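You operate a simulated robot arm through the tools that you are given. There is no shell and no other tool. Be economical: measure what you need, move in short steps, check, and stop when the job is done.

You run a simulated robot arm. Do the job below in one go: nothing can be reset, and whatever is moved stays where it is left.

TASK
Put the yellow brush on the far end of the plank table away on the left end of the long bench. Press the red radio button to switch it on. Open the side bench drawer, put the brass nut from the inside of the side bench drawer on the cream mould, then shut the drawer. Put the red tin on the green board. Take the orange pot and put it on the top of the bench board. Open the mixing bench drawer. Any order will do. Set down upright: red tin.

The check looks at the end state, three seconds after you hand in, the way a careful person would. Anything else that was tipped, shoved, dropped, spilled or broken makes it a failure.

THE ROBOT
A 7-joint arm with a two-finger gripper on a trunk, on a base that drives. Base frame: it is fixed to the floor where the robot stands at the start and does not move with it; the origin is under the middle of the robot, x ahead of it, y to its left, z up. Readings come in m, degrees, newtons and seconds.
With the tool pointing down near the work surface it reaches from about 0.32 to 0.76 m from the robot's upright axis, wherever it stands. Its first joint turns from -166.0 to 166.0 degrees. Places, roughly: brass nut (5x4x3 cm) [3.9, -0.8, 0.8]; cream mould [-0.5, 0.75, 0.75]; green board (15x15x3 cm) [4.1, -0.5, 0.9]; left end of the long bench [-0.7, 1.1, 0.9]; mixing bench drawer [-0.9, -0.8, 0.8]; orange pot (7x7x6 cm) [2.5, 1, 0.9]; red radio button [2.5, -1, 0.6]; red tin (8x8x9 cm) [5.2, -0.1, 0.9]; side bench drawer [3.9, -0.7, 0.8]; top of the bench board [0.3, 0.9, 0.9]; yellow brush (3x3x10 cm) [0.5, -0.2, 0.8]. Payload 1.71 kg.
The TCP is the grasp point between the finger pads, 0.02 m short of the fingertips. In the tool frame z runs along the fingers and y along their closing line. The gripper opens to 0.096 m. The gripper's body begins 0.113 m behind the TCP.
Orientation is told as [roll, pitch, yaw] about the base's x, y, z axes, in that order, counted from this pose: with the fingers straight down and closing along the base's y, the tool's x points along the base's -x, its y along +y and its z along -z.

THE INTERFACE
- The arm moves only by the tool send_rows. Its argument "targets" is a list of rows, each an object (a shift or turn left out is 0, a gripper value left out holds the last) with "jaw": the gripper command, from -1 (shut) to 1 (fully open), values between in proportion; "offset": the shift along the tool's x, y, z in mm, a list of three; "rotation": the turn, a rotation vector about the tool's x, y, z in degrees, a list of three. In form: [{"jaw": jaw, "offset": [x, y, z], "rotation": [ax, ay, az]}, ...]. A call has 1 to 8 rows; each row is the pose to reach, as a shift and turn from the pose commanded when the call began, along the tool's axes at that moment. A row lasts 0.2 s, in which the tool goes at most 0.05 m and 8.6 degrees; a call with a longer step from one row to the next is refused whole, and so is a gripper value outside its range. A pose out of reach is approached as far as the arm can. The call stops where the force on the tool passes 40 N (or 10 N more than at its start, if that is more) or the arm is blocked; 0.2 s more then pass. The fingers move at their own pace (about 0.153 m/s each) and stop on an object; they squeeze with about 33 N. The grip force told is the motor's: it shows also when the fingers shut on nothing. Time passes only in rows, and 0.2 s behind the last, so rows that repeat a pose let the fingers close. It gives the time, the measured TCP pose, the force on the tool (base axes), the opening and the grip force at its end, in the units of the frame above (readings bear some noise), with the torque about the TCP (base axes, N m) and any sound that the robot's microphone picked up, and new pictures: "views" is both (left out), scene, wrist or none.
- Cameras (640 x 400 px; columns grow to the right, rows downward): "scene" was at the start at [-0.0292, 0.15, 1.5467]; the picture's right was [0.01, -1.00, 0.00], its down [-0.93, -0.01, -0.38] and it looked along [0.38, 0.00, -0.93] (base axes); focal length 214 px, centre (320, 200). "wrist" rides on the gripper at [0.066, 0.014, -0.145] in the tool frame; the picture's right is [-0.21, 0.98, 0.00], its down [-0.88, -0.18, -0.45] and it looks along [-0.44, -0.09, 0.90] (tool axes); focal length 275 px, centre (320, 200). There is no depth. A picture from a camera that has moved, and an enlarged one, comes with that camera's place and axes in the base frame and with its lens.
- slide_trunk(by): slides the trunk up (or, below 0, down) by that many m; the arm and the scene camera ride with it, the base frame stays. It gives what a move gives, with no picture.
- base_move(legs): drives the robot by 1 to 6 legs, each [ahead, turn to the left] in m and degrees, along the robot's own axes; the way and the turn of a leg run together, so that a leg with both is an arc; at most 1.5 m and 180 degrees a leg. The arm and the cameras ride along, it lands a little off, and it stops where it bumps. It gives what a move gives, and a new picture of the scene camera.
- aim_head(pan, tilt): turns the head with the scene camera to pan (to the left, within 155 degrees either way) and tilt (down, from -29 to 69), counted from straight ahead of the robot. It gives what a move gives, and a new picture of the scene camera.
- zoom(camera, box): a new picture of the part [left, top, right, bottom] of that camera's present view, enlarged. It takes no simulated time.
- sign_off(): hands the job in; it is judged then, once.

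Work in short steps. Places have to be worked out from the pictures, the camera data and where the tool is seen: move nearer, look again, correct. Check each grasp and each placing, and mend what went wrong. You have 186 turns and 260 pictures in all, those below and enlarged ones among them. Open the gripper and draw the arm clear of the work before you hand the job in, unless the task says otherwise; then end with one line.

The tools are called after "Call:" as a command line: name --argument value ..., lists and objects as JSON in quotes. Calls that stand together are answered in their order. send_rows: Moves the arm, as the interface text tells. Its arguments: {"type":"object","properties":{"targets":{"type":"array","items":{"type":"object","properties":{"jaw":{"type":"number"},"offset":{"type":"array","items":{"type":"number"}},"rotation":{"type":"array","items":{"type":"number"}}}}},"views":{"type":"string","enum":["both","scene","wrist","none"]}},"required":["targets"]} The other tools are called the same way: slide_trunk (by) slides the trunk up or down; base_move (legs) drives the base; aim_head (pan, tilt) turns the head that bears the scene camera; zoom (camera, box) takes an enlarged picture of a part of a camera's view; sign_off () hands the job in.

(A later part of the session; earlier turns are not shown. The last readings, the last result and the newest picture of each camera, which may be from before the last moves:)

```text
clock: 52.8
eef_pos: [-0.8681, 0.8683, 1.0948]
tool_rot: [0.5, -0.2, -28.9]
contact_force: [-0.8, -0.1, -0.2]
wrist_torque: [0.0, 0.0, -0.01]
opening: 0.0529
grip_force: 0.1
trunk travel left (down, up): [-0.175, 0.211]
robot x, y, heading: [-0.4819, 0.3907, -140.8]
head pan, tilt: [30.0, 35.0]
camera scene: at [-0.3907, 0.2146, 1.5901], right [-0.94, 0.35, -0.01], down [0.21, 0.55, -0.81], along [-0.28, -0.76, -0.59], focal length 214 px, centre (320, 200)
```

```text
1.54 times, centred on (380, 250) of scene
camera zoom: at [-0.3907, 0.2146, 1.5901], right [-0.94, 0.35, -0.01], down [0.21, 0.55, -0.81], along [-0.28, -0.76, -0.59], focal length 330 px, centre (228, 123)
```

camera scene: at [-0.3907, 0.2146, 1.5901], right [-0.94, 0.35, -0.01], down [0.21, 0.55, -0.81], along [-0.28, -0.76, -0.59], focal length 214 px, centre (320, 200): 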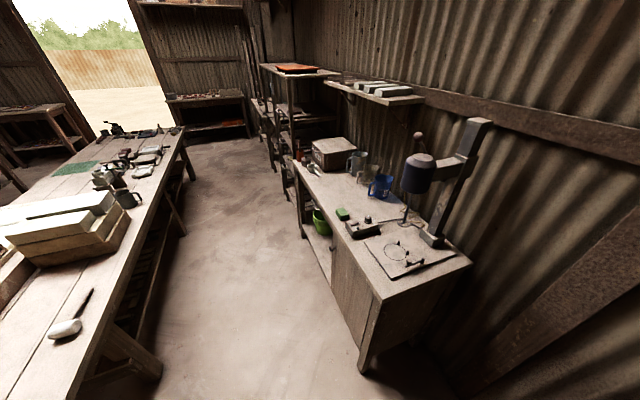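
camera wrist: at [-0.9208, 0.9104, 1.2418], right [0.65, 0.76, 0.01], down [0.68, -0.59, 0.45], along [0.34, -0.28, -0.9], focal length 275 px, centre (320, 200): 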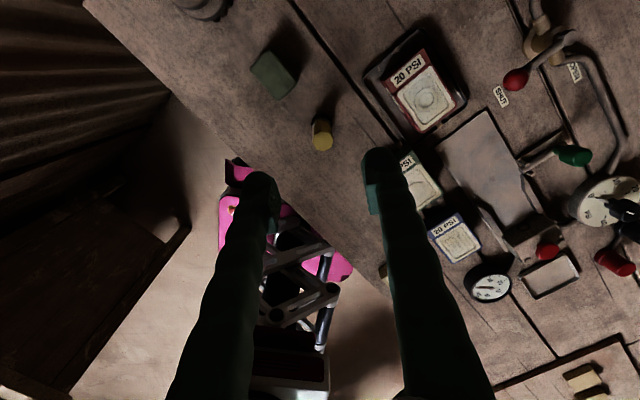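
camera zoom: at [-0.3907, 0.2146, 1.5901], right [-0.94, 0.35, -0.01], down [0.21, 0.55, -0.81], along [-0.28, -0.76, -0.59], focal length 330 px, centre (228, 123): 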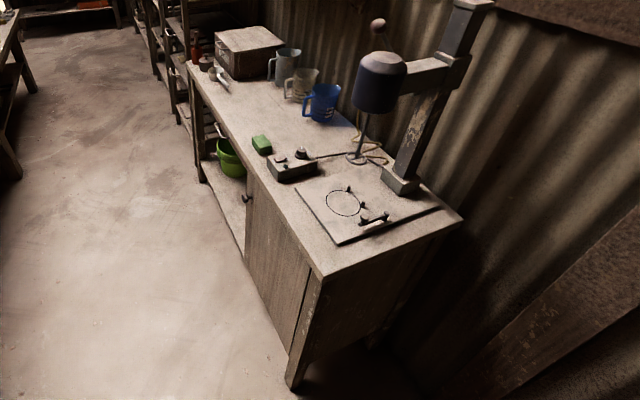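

The bench front (facing +x at x≈-0.73) has a knob near (-0.71,-0.47,0.73). Retract the arm a bit, then drive to stand before it and look from the front.

Call:
send_rows --targets '[{"offset": [-45, -17, -5]}, {"offset": [-90, -34, -10]}, {"offset": [-135, -51, -15]}, {"offset": [-180, -68, -20]}]' --views "none"

Call:
base_move --legs '[[0, 74], [0.85, 0]]'

Call:
aim_head --pan -110 --tilt 50

```text
clock: 53.8
eef_pos: [-0.7403, 0.722, 1.1168]
tool_rot: [0.4, -0.1, -28.6]
contact_force: [0.0, -0.6, 0.0]
wrist_torque: [0.06, 0.02, 0.04]
opening: 0.0527
grip_force: 0.1
trunk travel left (down, up): [-0.175, 0.211]
robot x, y, heading: [-0.484, 0.3976, -140.6]
head pan, tilt: [30.0, 35.0]
```

```text
clock: 62.3
eef_pos: [-0.5545, -0.5251, 1.1171]
tool_rot: [0.6, -0.2, 44.6]
contact_force: [-0.2, -0.2, 0.2]
wrist_torque: [-0.03, 0.0, -0.01]
opening: 0.0528
grip_force: 0.1
trunk travel left (down, up): [-0.175, 0.211]
robot x, y, heading: [-0.1664, -0.3736, -67.1]
head pan, tilt: [30.0, 35.0]
camera scene: at [0.0348, -0.3344, 1.5901], right [-0.6, -0.8, -0.01], down [-0.46, 0.36, -0.81], along [0.65, -0.48, -0.59], focal length 214 px, centre (320, 200)
```

scene: 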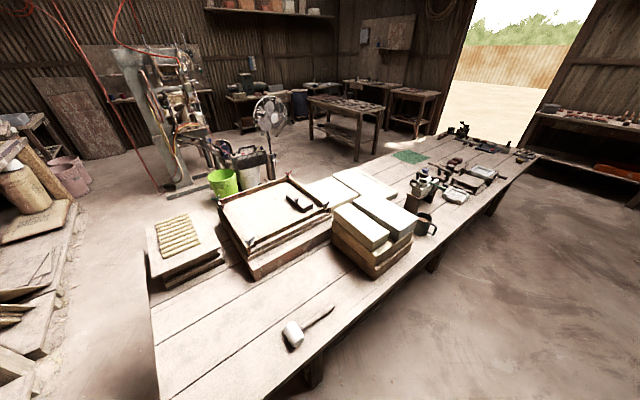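

```text
clock: 64.5
eef_pos: [-0.5599, -0.5091, 1.1166]
tool_rot: [-0.2, 0.2, 44.7]
contact_force: [0.6, 0.8, -0.6]
wrist_torque: [-0.02, 0.0, 0.01]
opening: 0.0526
grip_force: 0.0
trunk travel left (down, up): [-0.175, 0.211]
robot x, y, heading: [-0.1633, -0.3717, -67.2]
head pan, tilt: [-110.0, 50.0]
camera scene: at [-0.1127, -0.2844, 1.5701], right [-0.05, 1.0, 0.02], down [0.76, 0.05, -0.65], along [-0.65, -0.02, -0.76], focal length 214 px, centre (320, 200)
```

scene: 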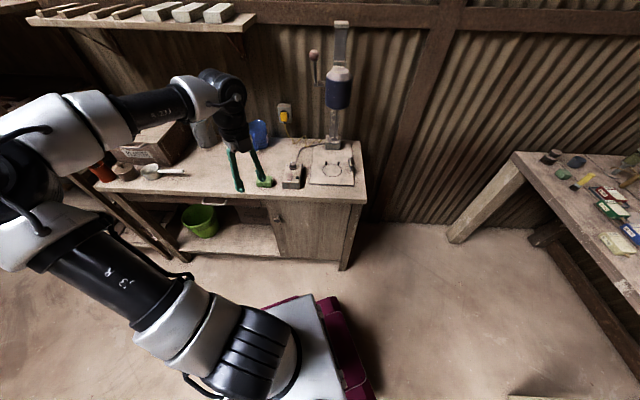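

Call:
zoom --camera "scene" --box '[80, 160, 370, 280]'

```text
2.21 times, centred on (225, 220) of scene
camera zoom: at [-0.1127, -0.2844, 1.5701], right [-0.05, 1.0, 0.02], down [0.76, 0.05, -0.65], along [-0.65, -0.02, -0.76], focal length 473 px, centre (530, 156)
```

zoom: 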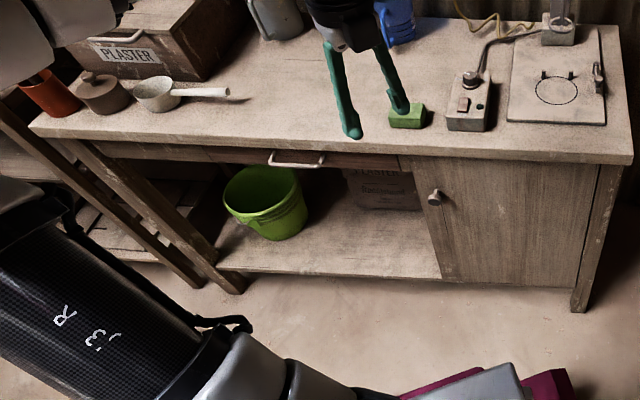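

The drawer is under the bench top left of the door, with a white bar handle near (-0.71,-0.78,0.82). Turn the base 45° left so the handle is in a good arm zone.

Call:
base_move --legs '[[0, 45]]'

Call:
aim_head --pan -148 --tilt 50

```text
clock: 67.4
eef_pos: [-0.3434, -0.7514, 1.1171]
tool_rot: [-0.3, 0.2, 90.6]
contact_force: [0.1, -0.1, -0.4]
wrist_torque: [0.01, -0.02, -0.02]
opening: 0.0527
grip_force: 0.0
trunk travel left (down, up): [-0.175, 0.211]
robot x, y, heading: [-0.1676, -0.3762, -21.3]
head pan, tilt: [-110.0, 50.0]
camera scene: at [-0.1918, -0.275, 1.5701], right [-0.75, 0.66, 0.02], down [0.5, 0.58, -0.65], along [-0.44, -0.48, -0.76], focal length 214 px, centre (320, 200)
```

scene: 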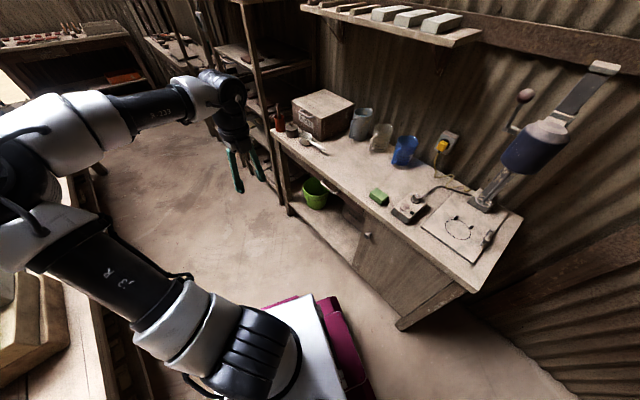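

```text
clock: 68.4
eef_pos: [-0.3576, -0.7453, 1.1158]
tool_rot: [-0.9, 0.6, 90.6]
contact_force: [0.3, -0.1, -0.3]
wrist_torque: [0.02, 0.05, -0.02]
opening: 0.0526
grip_force: 0.0
trunk travel left (down, up): [-0.175, 0.211]
robot x, y, heading: [-0.166, -0.3744, -21.4]
head pan, tilt: [-148.0, 50.0]
camera scene: at [-0.2155, -0.2319, 1.5708], right [-0.19, 0.98, 0.01], down [0.74, 0.15, -0.65], along [-0.64, -0.12, -0.76], focal length 214 px, centre (320, 200)
```

scene: 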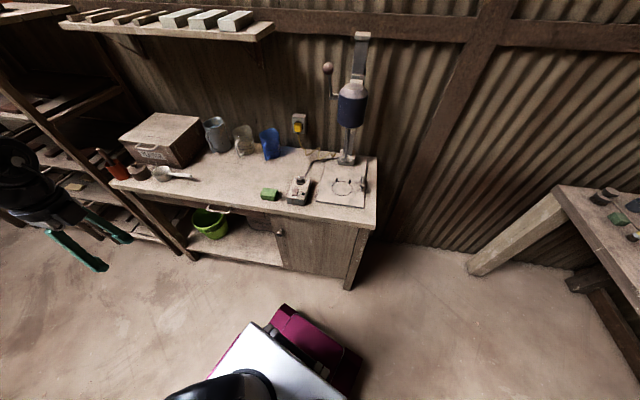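

Tilt the tool 60° so it points toward the bench (-x, downwards).

Call:
send_rows --targets '[{"rotation": [-7.5, 0, 0], "jaw": 0.4}, {"rotation": [-15, 0, 0]}, {"rotation": [-22.5, 0, 0]}, {"rotation": [-30, 0, 0]}, {"rotation": [-37.5, 0, 0]}, {"rotation": [-45, 0, 0]}, {"rotation": [-52.5, 0, 0]}, {"rotation": [-60, 0, 0]}]' --views "both"

```text
clock: 70.2
eef_pos: [-0.3806, -0.7535, 1.1241]
tool_rot: [59.0, 0.6, 90.4]
contact_force: [-0.2, -0.2, 0.1]
wrist_torque: [0.03, -0.01, -0.02]
opening: 0.0672
grip_force: 0.1
out of reach, approached as far as the arm can: row 8
trunk travel left (down, up): [-0.175, 0.211]
robot x, y, heading: [-0.1684, -0.3744, -21.3]
head pan, tilt: [-148.0, 50.0]
camera scene: at [-0.2167, -0.2317, 1.5708], right [-0.19, 0.98, 0.01], down [0.74, 0.15, -0.65], along [-0.64, -0.11, -0.76], focal length 214 px, centre (320, 200)
camera wrist: at [-0.2643, -0.8165, 1.2108], right [-0.5, 0.21, 0.84], down [0.47, 0.88, 0.06], along [-0.72, 0.42, -0.54], focal length 275 px, centre (320, 200)
```

scene: 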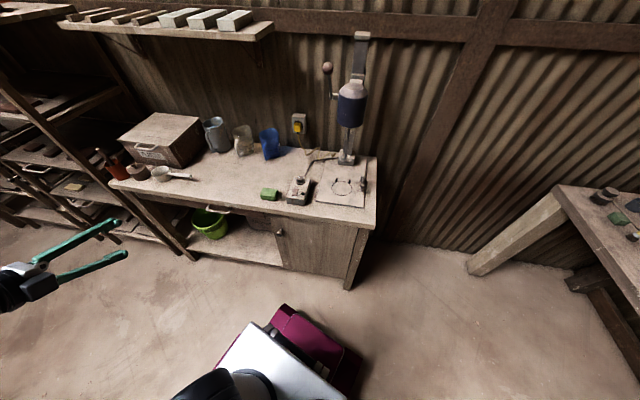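
wrist: 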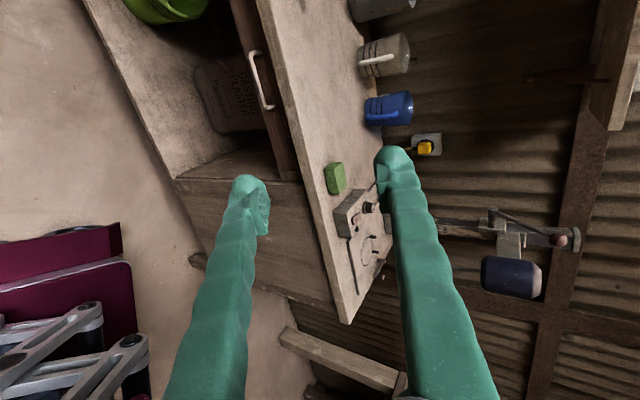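

Triangulated handle bar at about (-0.758,-0.82,0.762), 12 cm wide along y. Advance along the tool axis most of the way, jaw narrowed.

Call:
send_rows --targets '[{"offset": [8, -13, 46], "jaw": -0.1}, {"offset": [16, -26, 92]}, {"offset": [24, -39, 138]}, {"offset": [32, -52, 184]}, {"offset": [40, -65, 230]}, {"offset": [50, -78, 276]}, {"offset": [58, -92, 322]}]' --views "both"

```text
clock: 71.8
eef_pos: [-0.6071, -0.815, 0.8792]
tool_rot: [58.9, 0.5, 90.4]
contact_force: [0.5, -0.1, 0.4]
wrist_torque: [0.01, 0.02, 0.03]
opening: 0.0431
grip_force: 0.0
trunk travel left (down, up): [-0.175, 0.211]
robot x, y, heading: [-0.1659, -0.3753, -21.2]
head pan, tilt: [-148.0, 50.0]
camera scene: at [-0.2174, -0.2315, 1.5706], right [-0.19, 0.98, 0.01], down [0.74, 0.15, -0.65], along [-0.64, -0.12, -0.76], focal length 214 px, centre (320, 200)
camera wrist: at [-0.4917, -0.8796, 0.967], right [-0.51, 0.21, 0.84], down [0.47, 0.88, 0.06], along [-0.72, 0.42, -0.54], focal length 275 px, centre (320, 200)
```

scene: 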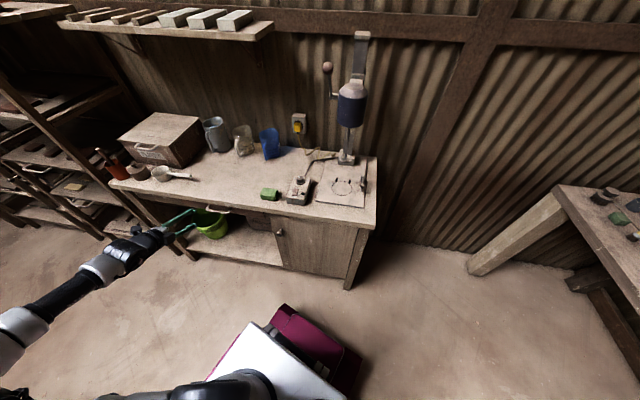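
wrist: 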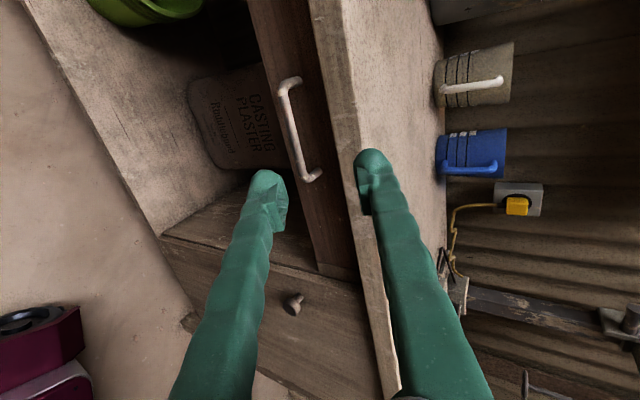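

Bar seen well; adjust 28 mm downward and advance 140 mm, then check.

Call:
send_rows --targets '[{"offset": [3, -14, 40]}, {"offset": [3, -29, 80]}, {"offset": [3, -30, 125]}, {"offset": [3, -30, 150]}]' --views "wrist"

```text
clock: 72.8
eef_pos: [-0.7059, -0.8194, 0.8144]
tool_rot: [57.8, 1.2, 90.3]
contact_force: [93.5, 11.8, 40.0]
wrist_torque: [-0.52, 2.8, -0.46]
opening: 0.0397
grip_force: 0.1
out of reach, approached as far as the arm can: row 3, 4
trunk travel left (down, up): [-0.175, 0.211]
robot x, y, heading: [-0.1634, -0.3748, -21.2]
head pan, tilt: [-148.0, 50.0]
stopped in row 4: the force on the tool passed its limit at 71 N (the readings are from after the stop); the commanded pose is now the measured one
camera wrist: at [-0.5921, -0.8828, 0.9054], right [-0.52, 0.22, 0.82], down [0.47, 0.88, 0.06], along [-0.71, 0.42, -0.56], focal length 275 px, centre (320, 200)
```

wrist: 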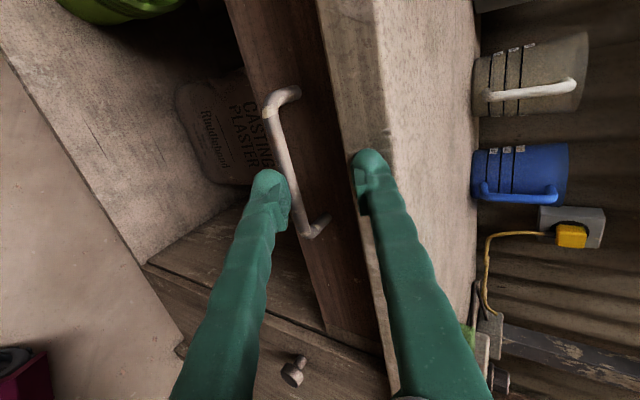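

The upper finger met the bench lip and the arm is near full reach. Back off 130 mm, then bring the base closer.

Call:
send_rows --targets '[{"offset": [0, 0, -45]}, {"offset": [0, 0, -90]}, {"offset": [0, -10, -130]}, {"offset": [0, -10, -170]}]' --views "none"

Call:
base_move --legs '[[-0.12, 0]]'

```text
clock: 73.8
eef_pos: [-0.5537, -0.8198, 0.8937]
tool_rot: [58.2, 0.6, 90.1]
contact_force: [-2.1, 0.4, -0.7]
wrist_torque: [-0.05, -0.11, 0.04]
opening: 0.0431
grip_force: 0.0
trunk travel left (down, up): [-0.175, 0.211]
robot x, y, heading: [-0.1684, -0.3779, -21.3]
head pan, tilt: [-148.0, 50.0]
```

```text
clock: 75.0
eef_pos: [-0.666, -0.7781, 0.8928]
tool_rot: [58.1, 0.6, 90.3]
contact_force: [-0.1, -0.1, -0.3]
wrist_torque: [0.06, 0.01, -0.06]
opening: 0.0433
grip_force: 0.0
trunk travel left (down, up): [-0.175, 0.211]
robot x, y, heading: [-0.2768, -0.3306, -21.1]
head pan, tilt: [-148.0, 50.0]
camera scene: at [-0.3389, -0.184, 1.57], right [-0.19, 0.98, 0.01], down [0.75, 0.15, -0.65], along [-0.64, -0.12, -0.76], focal length 214 px, centre (320, 200)
```

scene: 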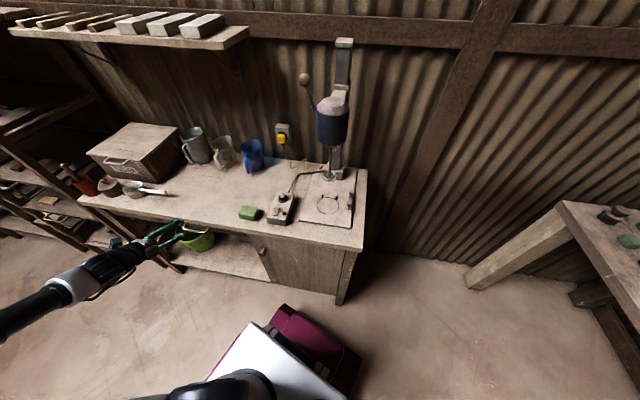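

Lower to handle height in front of the bench and flatten the tilt by 14° more, to pass under the lip.

Call:
send_rows --targets '[{"offset": [11, -30, 8], "jaw": -0.25}, {"offset": [22, -60, 16]}, {"offset": [34, -90, 28], "rotation": [-4, 0, 0]}, {"offset": [42, -114, 38], "rotation": [-10, 0, 0]}, {"offset": [42, -114, 38], "rotation": [-15, 0, 0]}]' --views "wrist"

```text
clock: 76.2
eef_pos: [-0.6355, -0.8237, 0.7767]
tool_rot: [73.3, 0.6, 90.3]
contact_force: [1.2, 0.5, 0.3]
wrist_torque: [0.01, 0.04, -0.01]
opening: 0.0357
grip_force: 0.1
trunk travel left (down, up): [-0.175, 0.211]
robot x, y, heading: [-0.2777, -0.3296, -21.4]
head pan, tilt: [-148.0, 50.0]
camera wrist: at [-0.5021, -0.888, 0.8329], right [-0.28, 0.21, 0.93], down [0.47, 0.88, -0.06], along [-0.83, 0.43, -0.35], focal length 275 px, centre (320, 200)
```

wrist: 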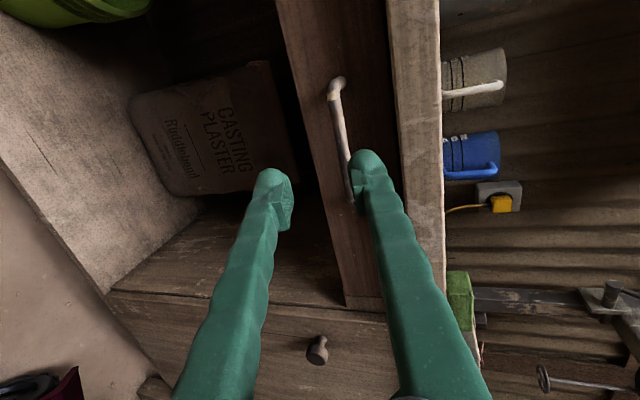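

Bar lies ~20 mm toward the upper finger. Correct and advance to just short of it, then check.

Call:
send_rows --targets '[{"offset": [-5, 20, 10]}, {"offset": [-5, 21, 50]}, {"offset": [-5, 21, 85]}]' --views "wrist"

```text
clock: 77.0
eef_pos: [-0.7346, -0.8125, 0.768]
tool_rot: [72.5, 0.8, 90.3]
contact_force: [0.4, 0.5, -0.4]
wrist_torque: [0.0, -0.01, -0.03]
opening: 0.0359
grip_force: 0.1
trunk travel left (down, up): [-0.175, 0.211]
robot x, y, heading: [-0.28, -0.3295, -21.4]
head pan, tilt: [-148.0, 50.0]
camera wrist: at [-0.6015, -0.8764, 0.8261], right [-0.3, 0.22, 0.93], down [0.48, 0.88, -0.05], along [-0.83, 0.43, -0.36], focal length 275 px, centre (320, 200)
```

wrist: 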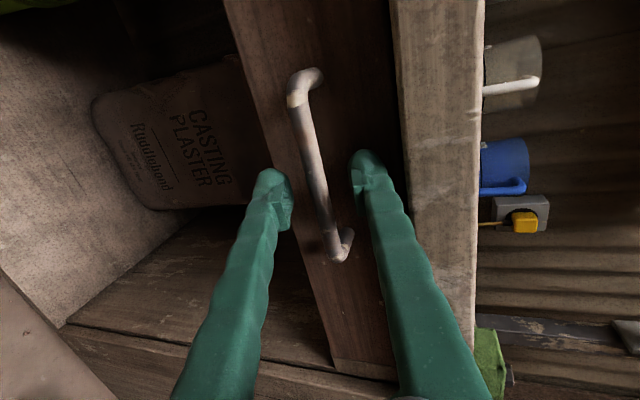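

Bar is centred between the fingers. Advance 20 mm and close.

Call:
send_rows --targets '[{"offset": [0, 0, 10]}, {"offset": [0, 0, 18]}, {"offset": [0, 0, 18], "jaw": -1}, {"offset": [0, 0, 18], "jaw": -1}]' --views "wrist"

```text
clock: 77.7
eef_pos: [-0.7445, -0.8153, 0.764]
tool_rot: [72.3, 1.3, 90.7]
contact_force: [75.9, 6.5, 37.4]
wrist_torque: [0.64, 0.79, -0.42]
opening: 0.0061
grip_force: 28.3
trunk travel left (down, up): [-0.175, 0.211]
robot x, y, heading: [-0.2749, -0.3316, -21.2]
head pan, tilt: [-148.0, 50.0]
stopped in row 3: the force on the tool passed its limit at 54 N (the readings are from after the stop); the commanded pose is now the measured one
camera wrist: at [-0.6121, -0.8788, 0.824], right [-0.3, 0.22, 0.93], down [0.47, 0.88, -0.06], along [-0.83, 0.42, -0.37], focal length 275 px, centre (320, 200)
```

wrist: 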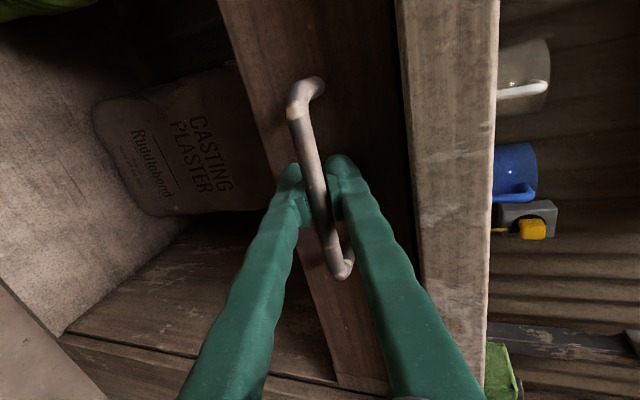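

The bar is between the fingers. Pull in +x gently 60 mm and check.

Call:
send_rows --targets '[{"offset": [0, -3, -10], "jaw": -1}, {"offset": [0, -7, -22]}, {"offset": [0, -12, -38]}, {"offset": [0, -18, -57]}]' --views "wrist"

```text
clock: 78.7
eef_pos: [-0.6926, -0.8162, 0.7632]
tool_rot: [72.2, 1.3, 90.7]
contact_force: [1.0, -30.7, 34.7]
wrist_torque: [0.76, -0.24, 0.45]
opening: 0.0058
grip_force: 33.0
trunk travel left (down, up): [-0.175, 0.211]
robot x, y, heading: [-0.2806, -0.3319, -21.1]
head pan, tilt: [-148.0, 50.0]
camera wrist: at [-0.5587, -0.8787, 0.8238], right [-0.3, 0.23, 0.93], down [0.47, 0.88, -0.06], along [-0.83, 0.42, -0.37], focal length 275 px, centre (320, 200)
```

wrist: 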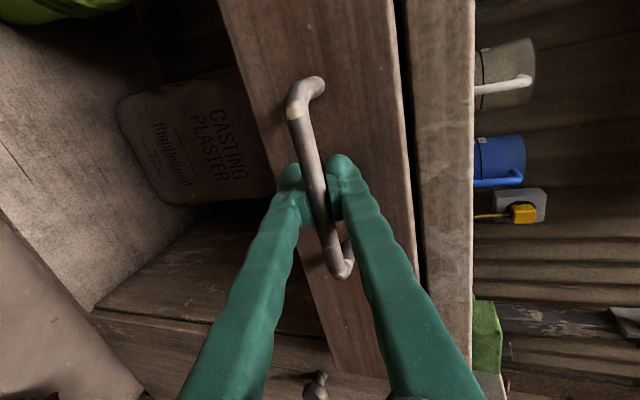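

Drawer is sliding. Relieve side forces slightly and continue pulling.

Call:
send_rows --targets '[{"offset": [4, 1, -12], "jaw": -1}, {"offset": [5, -7, -38]}, {"offset": [5, -15, -66]}, {"offset": [5, -23, -95]}, {"offset": [5, -32, -124]}]' --views "wrist"

```text
clock: 79.9
eef_pos: [-0.5624, -0.8137, 0.7637]
tool_rot: [71.4, 0.8, 90.2]
contact_force: [0.3, -4.3, -25.2]
wrist_torque: [-0.05, 0.29, 1.16]
opening: 0.0057
grip_force: 32.9
trunk travel left (down, up): [-0.175, 0.211]
robot x, y, heading: [-0.2785, -0.3337, -21.3]
head pan, tilt: [-148.0, 50.0]
camera wrist: at [-0.4314, -0.8795, 0.8253], right [-0.31, 0.22, 0.92], down [0.48, 0.88, -0.04], along [-0.82, 0.43, -0.38], focal length 275 px, centre (320, 200)
```

wrist: 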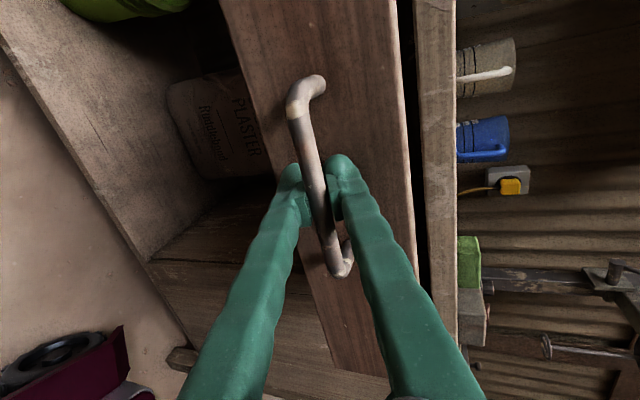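

Opened ~18 cm. Pull another 80 mm.

Call:
send_rows --targets '[{"offset": [1, -7, -19], "jaw": -1}, {"offset": [1, -15, -45]}, {"offset": [1, -22, -68]}, {"offset": [1, -27, -84]}]' --views "wrist"

```text
clock: 80.7
eef_pos: [-0.5064, -0.814, 0.7647]
tool_rot: [70.2, 1.2, 90.5]
contact_force: [-1.4, -22.1, -2.6]
wrist_torque: [0.22, -0.02, 0.86]
opening: 0.006
grip_force: 32.5
trunk travel left (down, up): [-0.175, 0.211]
robot x, y, heading: [-0.2795, -0.3317, -21.2]
head pan, tilt: [-148.0, 50.0]
stopped in row 4: the force on the tool passed its limit at 41 N (the readings are from after the stop); the commanded pose is now the measured one
camera wrist: at [-0.3754, -0.8779, 0.8282], right [-0.33, 0.22, 0.92], down [0.47, 0.88, -0.04], along [-0.82, 0.42, -0.4], focal length 275 px, centre (320, 200)
```

wrist: 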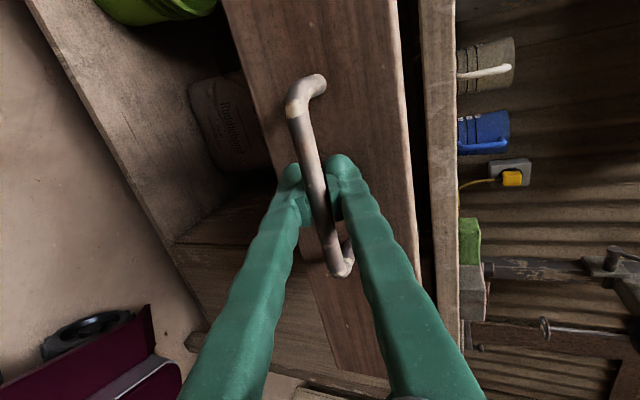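

Reached its stop at ~24 cm open. Release and back away.

Call:
send_rows --targets '[{"jaw": -0.2}, {"jaw": -0.2}, {"offset": [0, 0, -40]}, {"offset": [0, 15, -80]}, {"offset": [0, 55, -105]}, {"offset": [0, 100, -120]}, {"offset": [0, 145, -125]}, {"offset": [0, 190, -130]}]' --views "both"

```text
clock: 82.5
eef_pos: [-0.4483, -0.8043, 0.9855]
tool_rot: [70.2, 1.2, 90.1]
contact_force: [-1.2, -0.4, 0.5]
wrist_torque: [0.0, -0.01, 0.01]
opening: 0.0382
grip_force: 0.1
trunk travel left (down, up): [-0.175, 0.211]
robot x, y, heading: [-0.2768, -0.3307, -21.3]
head pan, tilt: [-148.0, 50.0]
camera scene: at [-0.3287, -0.1876, 1.5707], right [-0.19, 0.98, 0.01], down [0.74, 0.15, -0.65], along [-0.64, -0.12, -0.76], focal length 214 px, centre (320, 200)
camera wrist: at [-0.3175, -0.868, 1.0492], right [-0.33, 0.22, 0.92], down [0.48, 0.88, -0.04], along [-0.81, 0.42, -0.4], focal length 275 px, centre (320, 200)
```

scene: 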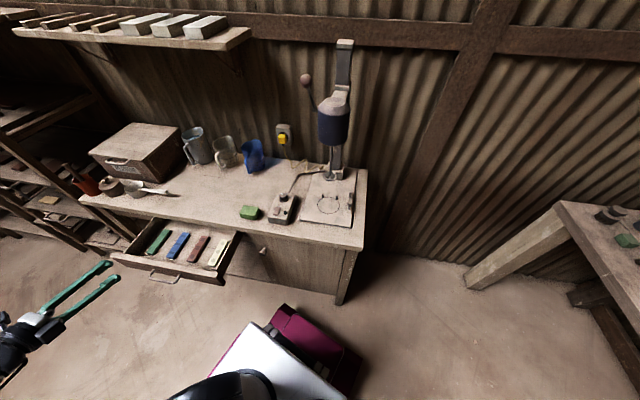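
wrist: 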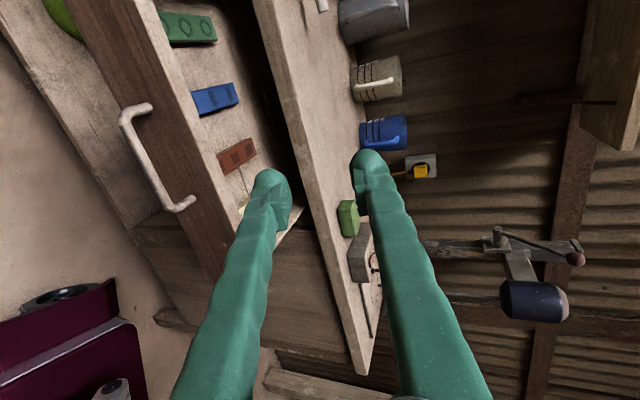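

The mixing bench drawer is open. Return the tool to vertical while raising it.

Call:
send_rows --targets '[{"offset": [0, 10, -17], "rotation": [8.5, 0, 0]}, {"offset": [0, 20, -34], "rotation": [17, 0, 0]}, {"offset": [0, 30, -51], "rotation": [25.5, 0, 0]}, {"offset": [0, 40, -68], "rotation": [34, 0, 0]}, {"offset": [0, 50, -85], "rotation": [42.5, 0, 0]}, {"offset": [0, 60, -102], "rotation": [51, 0, 0]}, {"offset": [0, 70, -119], "rotation": [59.5, 0, 0]}, {"offset": [0, 79, -135], "rotation": [68, 0, 0]}]' --views "none"

Call:
aim_head --pan 0 --tilt 25

```text
clock: 84.3
eef_pos: [-0.3504, -0.7073, 1.1261]
tool_rot: [14.7, 4.6, 90.1]
contact_force: [0.2, 2.5, 1.5]
wrist_torque: [-0.34, 0.04, 0.05]
opening: 0.0382
grip_force: 0.1
out of reach, approached as far as the arm can: row 6, 7, 8
trunk travel left (down, up): [-0.175, 0.211]
robot x, y, heading: [-0.2771, -0.3316, -21.1]
head pan, tilt: [-148.0, 50.0]
```

```text
clock: 86.6
eef_pos: [-0.3475, -0.718, 1.1225]
tool_rot: [15.1, 4.1, 90.0]
contact_force: [0.0, 0.3, 0.4]
wrist_torque: [-0.03, -0.03, 0.02]
opening: 0.0386
grip_force: 0.0
trunk travel left (down, up): [-0.175, 0.211]
robot x, y, heading: [-0.2742, -0.333, -21.1]
head pan, tilt: [0.0, 25.0]
camera scene: at [-0.1701, -0.2059, 1.6058], right [-0.36, -0.93, 0.0], down [-0.41, 0.16, -0.9], along [0.84, -0.33, -0.43], focal length 214 px, centre (320, 200)
```

scene: 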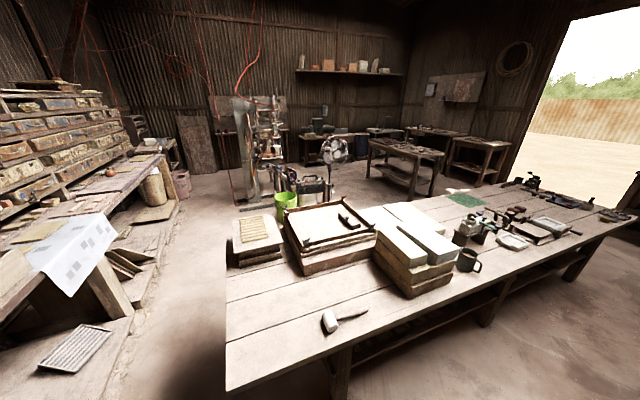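

The arm is near its limit angle; bring it back toward the rear (rel -110°) and level it.

Call:
send_rows --targets '[{"offset": [-14, 40, 8], "rotation": [3, -0.8, 6]}, {"offset": [-28, 80, 16], "rotation": [6, -1.6, 12]}, {"offset": [-42, 120, 24], "rotation": [9, -2.4, 18]}, {"offset": [-56, 160, 32], "rotation": [12, -3.2, 24]}, {"offset": [-70, 200, 40], "rotation": [14, -4, 30]}]' --views "none"

Call:
zoom --camera "scene" --box '[240, 60, 520, 230]'

```text
clock: 87.8
eef_pos: [-0.5154, -0.6174, 1.1392]
tool_rot: [-0.7, 3.8, 61.1]
contact_force: [0.6, -0.5, 0.1]
wrist_torque: [-0.03, 0.03, 0.01]
opening: 0.0385
grip_force: 0.1
out of reach, approached as far as the arm can: row 1, 2, 3, 4, 5
trunk travel left (down, up): [-0.175, 0.211]
robot x, y, heading: [-0.2776, -0.332, -21.2]
head pan, tilt: [0.0, 25.0]
```

```text
2.29 times, centred on (380, 145) of scene
camera zoom: at [-0.208, -0.1905, 1.6066], right [-0.36, -0.93, 0.0], down [-0.38, 0.15, -0.91], along [0.85, -0.33, -0.41], focal length 490 px, centre (183, 326)
```

zoom: 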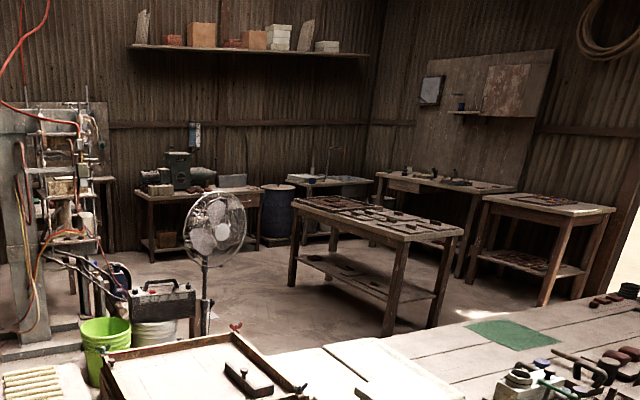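

I see a box with a handle (likely the radio) on a bucket near the fan. First drive into the aisle, heading +x.

Call:
base_move --legs '[[0, 90], [0.75, 0], [0, -69]]'

```text
clock: 97.6
eef_pos: [0.2512, 0.0919, 1.1422]
tool_rot: [0.2, 4.0, 143.1]
contact_force: [0.8, 0.0, -0.3]
wrist_torque: [0.02, 0.0, -0.01]
opening: 0.0386
grip_force: 0.1
trunk travel left (down, up): [-0.175, 0.211]
robot x, y, heading: [-0.004, 0.3528, 61.4]
head pan, tilt: [0.0, 25.0]
stopped in leg 3: the robot was blocked; the commanded pose is now the measured one
camera scene: at [-0.1248, 0.4607, 1.6063], right [0.88, -0.48, 0.0], down [-0.2, -0.37, -0.91], along [0.44, 0.79, -0.42], focal length 214 px, centre (320, 200)
```

scene: 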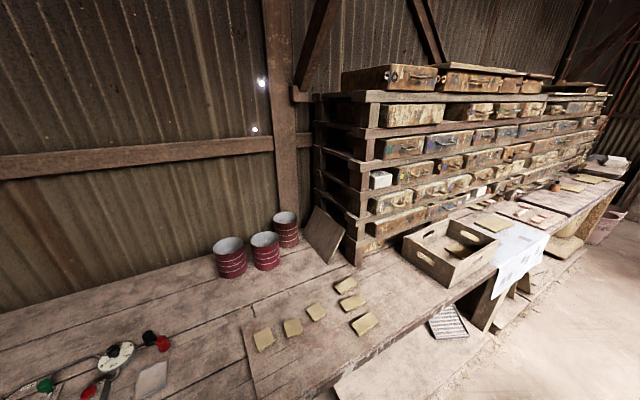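

The base corner bumped something under the long bench. Back up a little, then turn.

Call:
base_move --legs '[[-0.15, 0], [0, -55]]'

Call:
aim_head --pan 0 --tilt 45

```text
clock: 101.9
eef_pos: [-0.1476, -0.142, 1.1393]
tool_rot: [-0.3, 4.1, 89.0]
contact_force: [0.4, -0.1, -0.3]
wrist_torque: [0.01, -0.01, -0.03]
opening: 0.0383
grip_force: 0.1
trunk travel left (down, up): [-0.175, 0.211]
robot x, y, heading: [-0.0757, 0.2215, 7.4]
head pan, tilt: [0.0, 25.0]
camera scene: at [-0.0924, 0.3766, 1.6067], right [0.13, -0.99, 0.0], down [-0.4, -0.05, -0.91], along [0.91, 0.12, -0.41], focal length 214 px, centre (320, 200)
```

scene: 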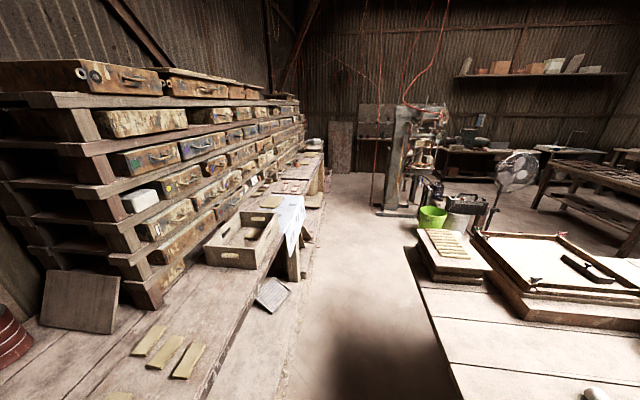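

```text
clock: 102.7
eef_pos: [-0.1312, -0.1404, 1.141]
tool_rot: [0.6, 4.1, 89.2]
contact_force: [0.2, 0.4, 0.0]
wrist_torque: [0.01, -0.01, -0.04]
opening: 0.0384
grip_force: 0.1
trunk travel left (down, up): [-0.175, 0.211]
robot x, y, heading: [-0.082, 0.2199, 7.2]
head pan, tilt: [0.0, 45.0]
camera scene: at [-0.103, 0.3753, 1.576], right [0.13, -0.99, 0.0], down [-0.69, -0.09, -0.72], along [0.71, 0.09, -0.69], focal length 214 px, centre (320, 200)
```

scene: 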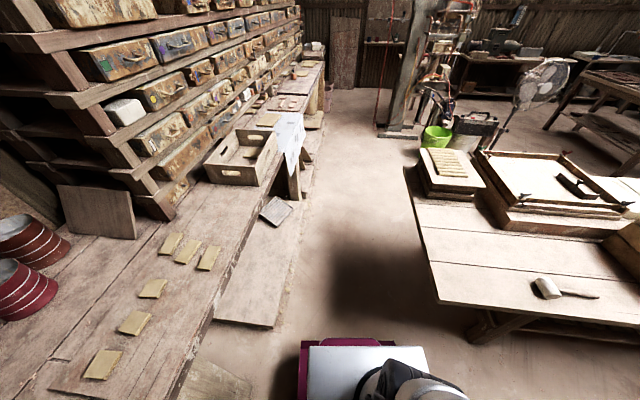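

Aisle is clear (y from -0.02 to 0.70). Tuck the arm behind the robot first.

Call:
send_rows --targets '[{"offset": [-8, 45, 0], "rotation": [0, 0, 7]}, {"offset": [-22, 88, 0], "rotation": [0, 0, 14]}, {"offset": [-40, 129, 0], "rotation": [0, 0, 21]}, {"offset": [-64, 167, 0], "rotation": [0, 0, 28]}, {"offset": [-92, 203, 0], "rotation": [0, 0, 35]}, {"offset": [-124, 234, 0], "rotation": [0, 0, 42]}, {"offset": [-160, 262, 0], "rotation": [0, 0, 49]}, {"offset": [-199, 285, 0], "rotation": [0, 0, 56]}]' --views "none"

Call:
base_move --legs '[[1.3, 0], [0, -7.2], [0.4, 0]]'

Call:
aim_head --pan -10 --tilt 35

```text
clock: 104.2
eef_pos: [-0.2598, -0.0867, 1.1409]
tool_rot: [2.1, 3.9, 64.6]
contact_force: [-0.4, -0.8, -0.1]
wrist_torque: [0.02, 0.03, 0.01]
opening: 0.0383
grip_force: 0.1
trunk travel left (down, up): [-0.175, 0.211]
robot x, y, heading: [-0.0801, 0.2189, 7.2]
head pan, tilt: [0.0, 45.0]
stopped in row 7: the arm was blocked; the commanded pose is now the measured one
```

```text
clock: 114.0
eef_pos: [1.3612, 0.0984, 1.1366]
tool_rot: [0.8, 3.2, 53.9]
contact_force: [0.5, -0.2, -0.3]
wrist_torque: [0.0, 0.08, 0.01]
opening: 0.0382
grip_force: 0.1
trunk travel left (down, up): [-0.175, 0.211]
robot x, y, heading: [1.611, 0.3681, -1.5]
head pan, tilt: [0.0, 45.0]
camera scene: at [1.6231, 0.5201, 1.5759], right [-0.02, -1.0, 0.0], down [-0.7, 0.02, -0.71], along [0.71, -0.02, -0.7], focal length 214 px, centre (320, 200)
```

scene: 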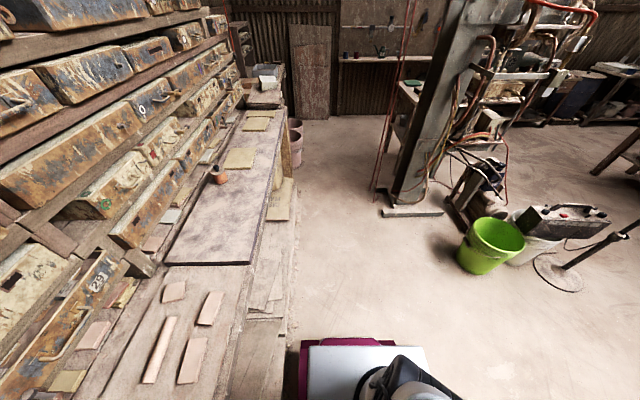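

```text
clock: 114.8
eef_pos: [1.3819, 0.1008, 1.1407]
tool_rot: [1.7, 3.7, 53.8]
contact_force: [0.6, -1.1, -0.2]
wrist_torque: [0.11, 0.11, 0.0]
opening: 0.0386
grip_force: 0.0
trunk travel left (down, up): [-0.175, 0.211]
robot x, y, heading: [1.6123, 0.3653, -1.1]
head pan, tilt: [-10.0, 35.0]
camera scene: at [1.6633, 0.5109, 1.5901], right [-0.12, -0.99, 0.0], down [-0.58, 0.07, -0.81], along [0.81, -0.1, -0.58], focal length 214 px, centre (320, 200)
```

scene: 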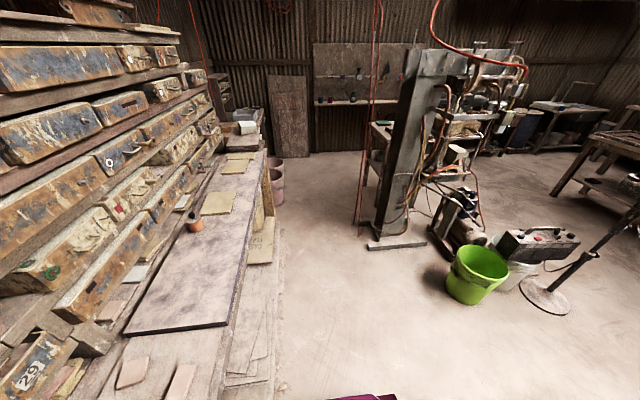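

Orange pot is at about (2.52,1.02); radio visible on the white bucket. Zoom on both.

Call:
zoom --camera "scene" --box '[430, 180, 640, 320]'

Call:
zoom --camera "scene" --box '[300, 30, 640, 250]'

```text
2.86 times, centred on (535, 250) of scene
camera zoom: at [1.6633, 0.5109, 1.5901], right [-0.12, -0.99, 0.0], down [-0.58, 0.07, -0.81], along [0.81, -0.1, -0.58], focal length 613 px, centre (-294, 57)
```

zoom: 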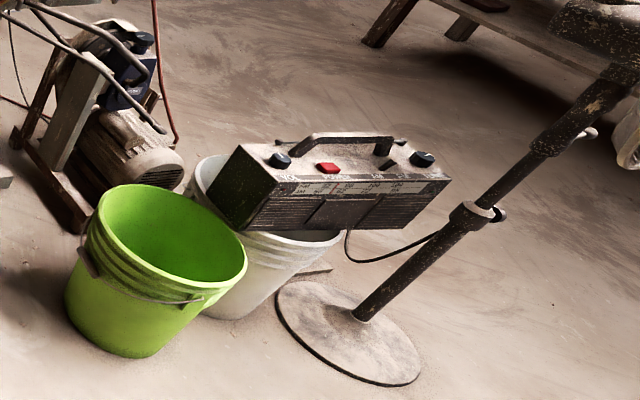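

```text
1.82 times, centred on (470, 140) of scene
camera zoom: at [1.6633, 0.5109, 1.5901], right [-0.12, -0.99, 0.0], down [-0.58, 0.07, -0.81], along [0.81, -0.1, -0.58], focal length 390 px, centre (47, 309)
```

zoom: 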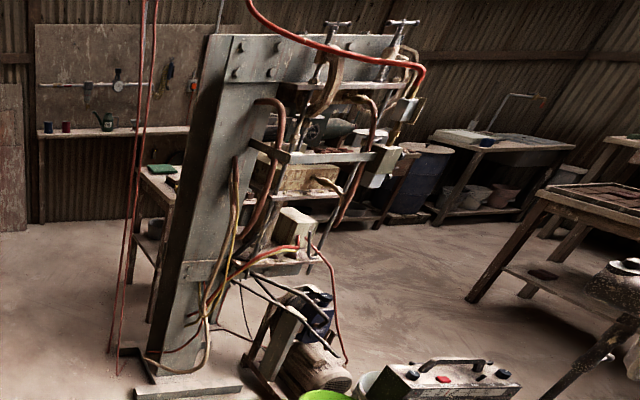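

Button at about (2.457,-0.976,~0.6). I'll check the floor to the right before driving there.

Call:
aim_head --pan -80 --tilt 45

```text
clock: 116.2
eef_pos: [1.3783, 0.0888, 1.1386]
tool_rot: [1.1, 3.7, 55.7]
contact_force: [1.9, 0.0, -0.3]
wrist_torque: [0.06, 0.24, -0.03]
opening: 0.0386
grip_force: 0.1
trunk travel left (down, up): [-0.175, 0.211]
robot x, y, heading: [1.6094, 0.3638, -1.3]
head pan, tilt: [-80.0, 45.0]
camera scene: at [1.5553, 0.4432, 1.5752], right [-0.97, -0.24, -0.01], down [-0.16, 0.69, -0.71], along [0.18, -0.69, -0.7], focal length 214 px, centre (320, 200)
```

scene: 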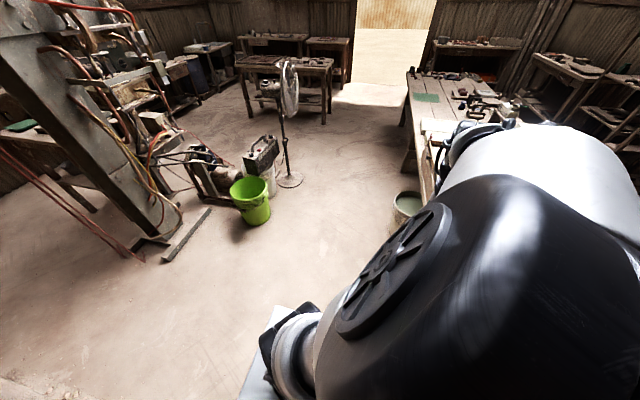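

Floor between the table (east edge x≈1.2) and the bucket is clear. Drive to (1.88,-0.95) and turn so the radio is in the arm's zone.

Call:
base_move --legs '[[0, -77], [1.34, 0], [0, -162]]'

Call:
aim_head --pan -120 --tilt 45

```text
clock: 118.6
eef_pos: [1.2785, 0.1864, 1.1434]
tool_rot: [4.9, 3.8, 37.2]
contact_force: [-1.7, 1.4, -0.6]
wrist_torque: [-0.13, -0.14, 0.02]
opening: 0.0383
grip_force: 0.0
trunk travel left (down, up): [-0.175, 0.211]
robot x, y, heading: [1.5695, 0.3704, -20.6]
head pan, tilt: [-80.0, 45.0]
stopped in leg 1: the robot was blocked; the commanded pose is now the measured one
camera scene: at [1.5685, 0.4512, 1.5761], right [-0.99, 0.13, 0.01], down [0.09, 0.7, -0.71], along [-0.1, -0.7, -0.71], focal length 214 px, centre (320, 200)
```

scene: 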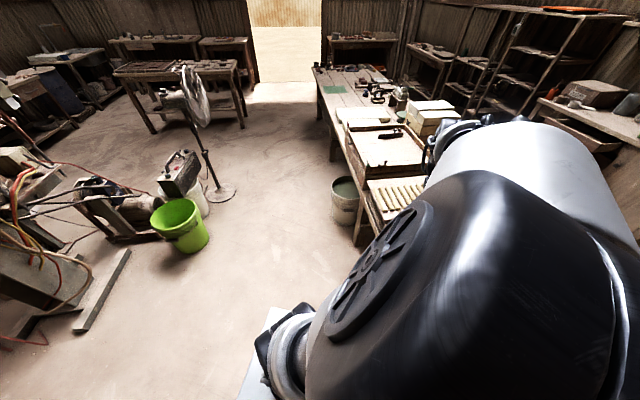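

```text
clock: 119.7
eef_pos: [1.2752, 0.1916, 1.1416]
tool_rot: [4.7, 3.2, 37.4]
contact_force: [-1.0, 1.5, -0.4]
wrist_torque: [-0.13, -0.04, 0.0]
opening: 0.0385
grip_force: 0.1
trunk travel left (down, up): [-0.175, 0.211]
robot x, y, heading: [1.5668, 0.3734, -20.6]
head pan, tilt: [-120.0, 45.0]
camera scene: at [1.5313, 0.4652, 1.5759], right [-0.87, 0.49, 0.0], down [0.34, 0.62, -0.71], along [-0.35, -0.62, -0.71], focal length 214 px, centre (320, 200)
```

scene: 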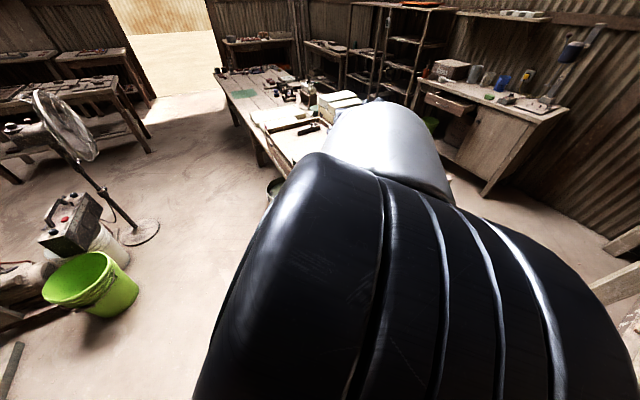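

Base corner is against the bench underside again. Drive ahead out of it first, then turn.

Call:
base_move --legs '[[0.35, 0], [0, -70], [1.2, 0]]'

```text
clock: 131.9
eef_pos: [1.5839, -0.7526, 1.1411]
tool_rot: [4.4, 3.4, -33.8]
contact_force: [0.0, 0.4, 0.2]
wrist_torque: [0.0, 0.0, -0.03]
opening: 0.0382
grip_force: 0.1
trunk travel left (down, up): [-0.175, 0.211]
robot x, y, heading: [1.8492, -0.9844, -92.2]
head pan, tilt: [-120.0, 45.0]
camera scene: at [1.9393, -0.8651, 1.574], right [0.47, 0.88, -0.01], down [0.62, -0.35, -0.7], along [-0.62, 0.32, -0.71], focal length 214 px, centre (320, 200)
```

scene: 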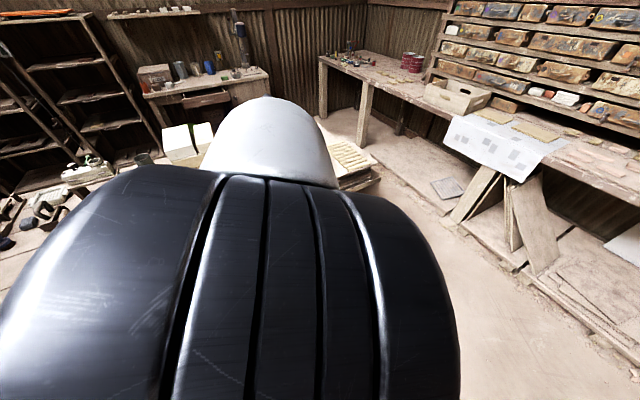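

Call:
base_move --legs '[[0, -153]]'

Call:
aim_head --pan -110 --tilt 50

```text
clock: 139.9
eef_pos: [2.1938, -1.0529, 1.1413]
tool_rot: [7.1, 3.5, 173.7]
contact_force: [0.3, 0.0, -0.2]
wrist_torque: [-0.02, -0.01, -0.02]
opening: 0.0384
grip_force: 0.2
trunk travel left (down, up): [-0.175, 0.211]
robot x, y, heading: [1.859, -0.9849, 113.8]
head pan, tilt: [-120.0, 45.0]
camera scene: at [1.8333, -1.1268, 1.574], right [-0.05, -1.0, -0.01], down [-0.71, 0.04, -0.7], along [0.7, -0.02, -0.71], focal length 214 px, centre (320, 200)
```

scene: 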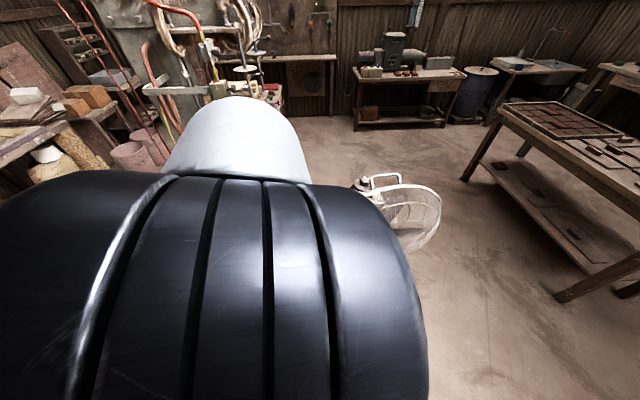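

```text
clock: 140.7
eef_pos: [2.1868, -1.0331, 1.1444]
tool_rot: [8.7, 3.7, 174.3]
contact_force: [-0.1, 1.1, 0.4]
wrist_torque: [-0.1, -0.03, 0.0]
opening: 0.0386
grip_force: 0.0
trunk travel left (down, up): [-0.175, 0.211]
robot x, y, heading: [1.8598, -0.9864, 113.3]
head pan, tilt: [-110.0, 50.0]
camera scene: at [1.8284, -1.1207, 1.5673], right [0.02, -1.0, -0.01], down [-0.77, 0.0, -0.64], along [0.64, 0.02, -0.77], focal length 214 px, centre (320, 200)
```

scene: 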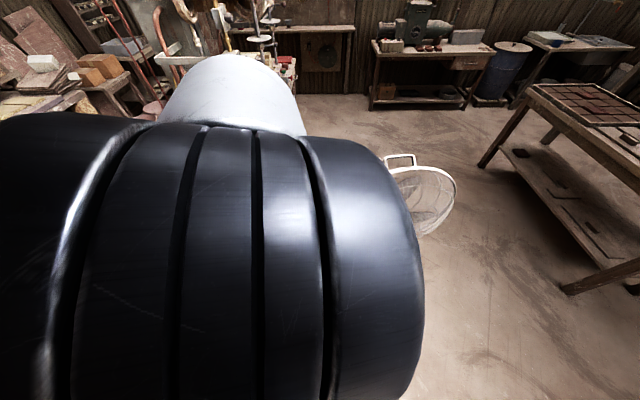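

Upper arm blocks the view; extend the gripper toward the radio, closing the jaw and levelling.

Call:
send_rows --targets '[{"offset": [37, -17, 15], "rotation": [1.4, -0.6, 0], "jaw": -1}, {"offset": [74, -34, 30], "rotation": [2.8, -1.2, 0]}, {"offset": [110, -52, 45], "rotation": [4.2, -1.8, 0]}, {"offset": [147, -69, 60], "rotation": [5.6, -2.4, 0]}, {"offset": [184, -86, 75], "rotation": [7, -3, 0]}, {"offset": [220, -104, 90], "rotation": [8.4, -3.7, 0]}]' --views "both"

```text
clock: 142.1
eef_pos: [2.2362, -1.0313, 1.1712]
tool_rot: [2.1, 1.1, 173.6]
contact_force: [0.1, -0.6, -0.7]
wrist_torque: [0.11, 0.03, 0.0]
opening: 0.0
grip_force: 29.8
out of reach, approached as far as the arm can: row 2, 3, 4, 5, 6
trunk travel left (down, up): [-0.175, 0.211]
robot x, y, heading: [1.858, -0.9824, 113.2]
head pan, tilt: [-110.0, 50.0]
camera scene: at [1.8295, -1.1216, 1.567], right [0.06, -1.0, -0.02], down [-0.77, -0.03, -0.64], along [0.64, 0.05, -0.77], focal length 214 px, centre (320, 200)
camera wrist: at [2.2962, -1.0486, 1.3193], right [-0.32, -0.95, 0.03], down [-0.86, 0.3, 0.42], along [-0.41, 0.11, -0.91], focal length 275 px, centre (320, 200)
```

scene: 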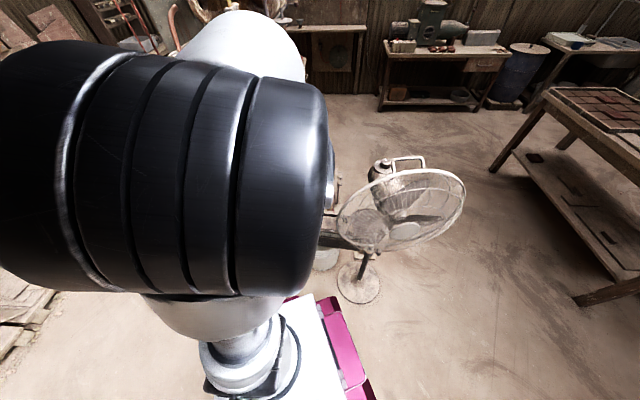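
wrist: 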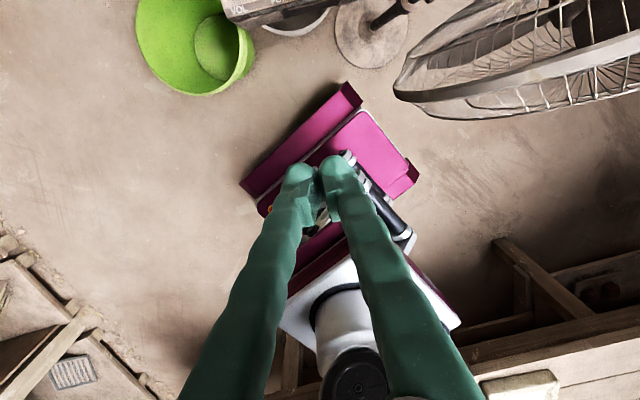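

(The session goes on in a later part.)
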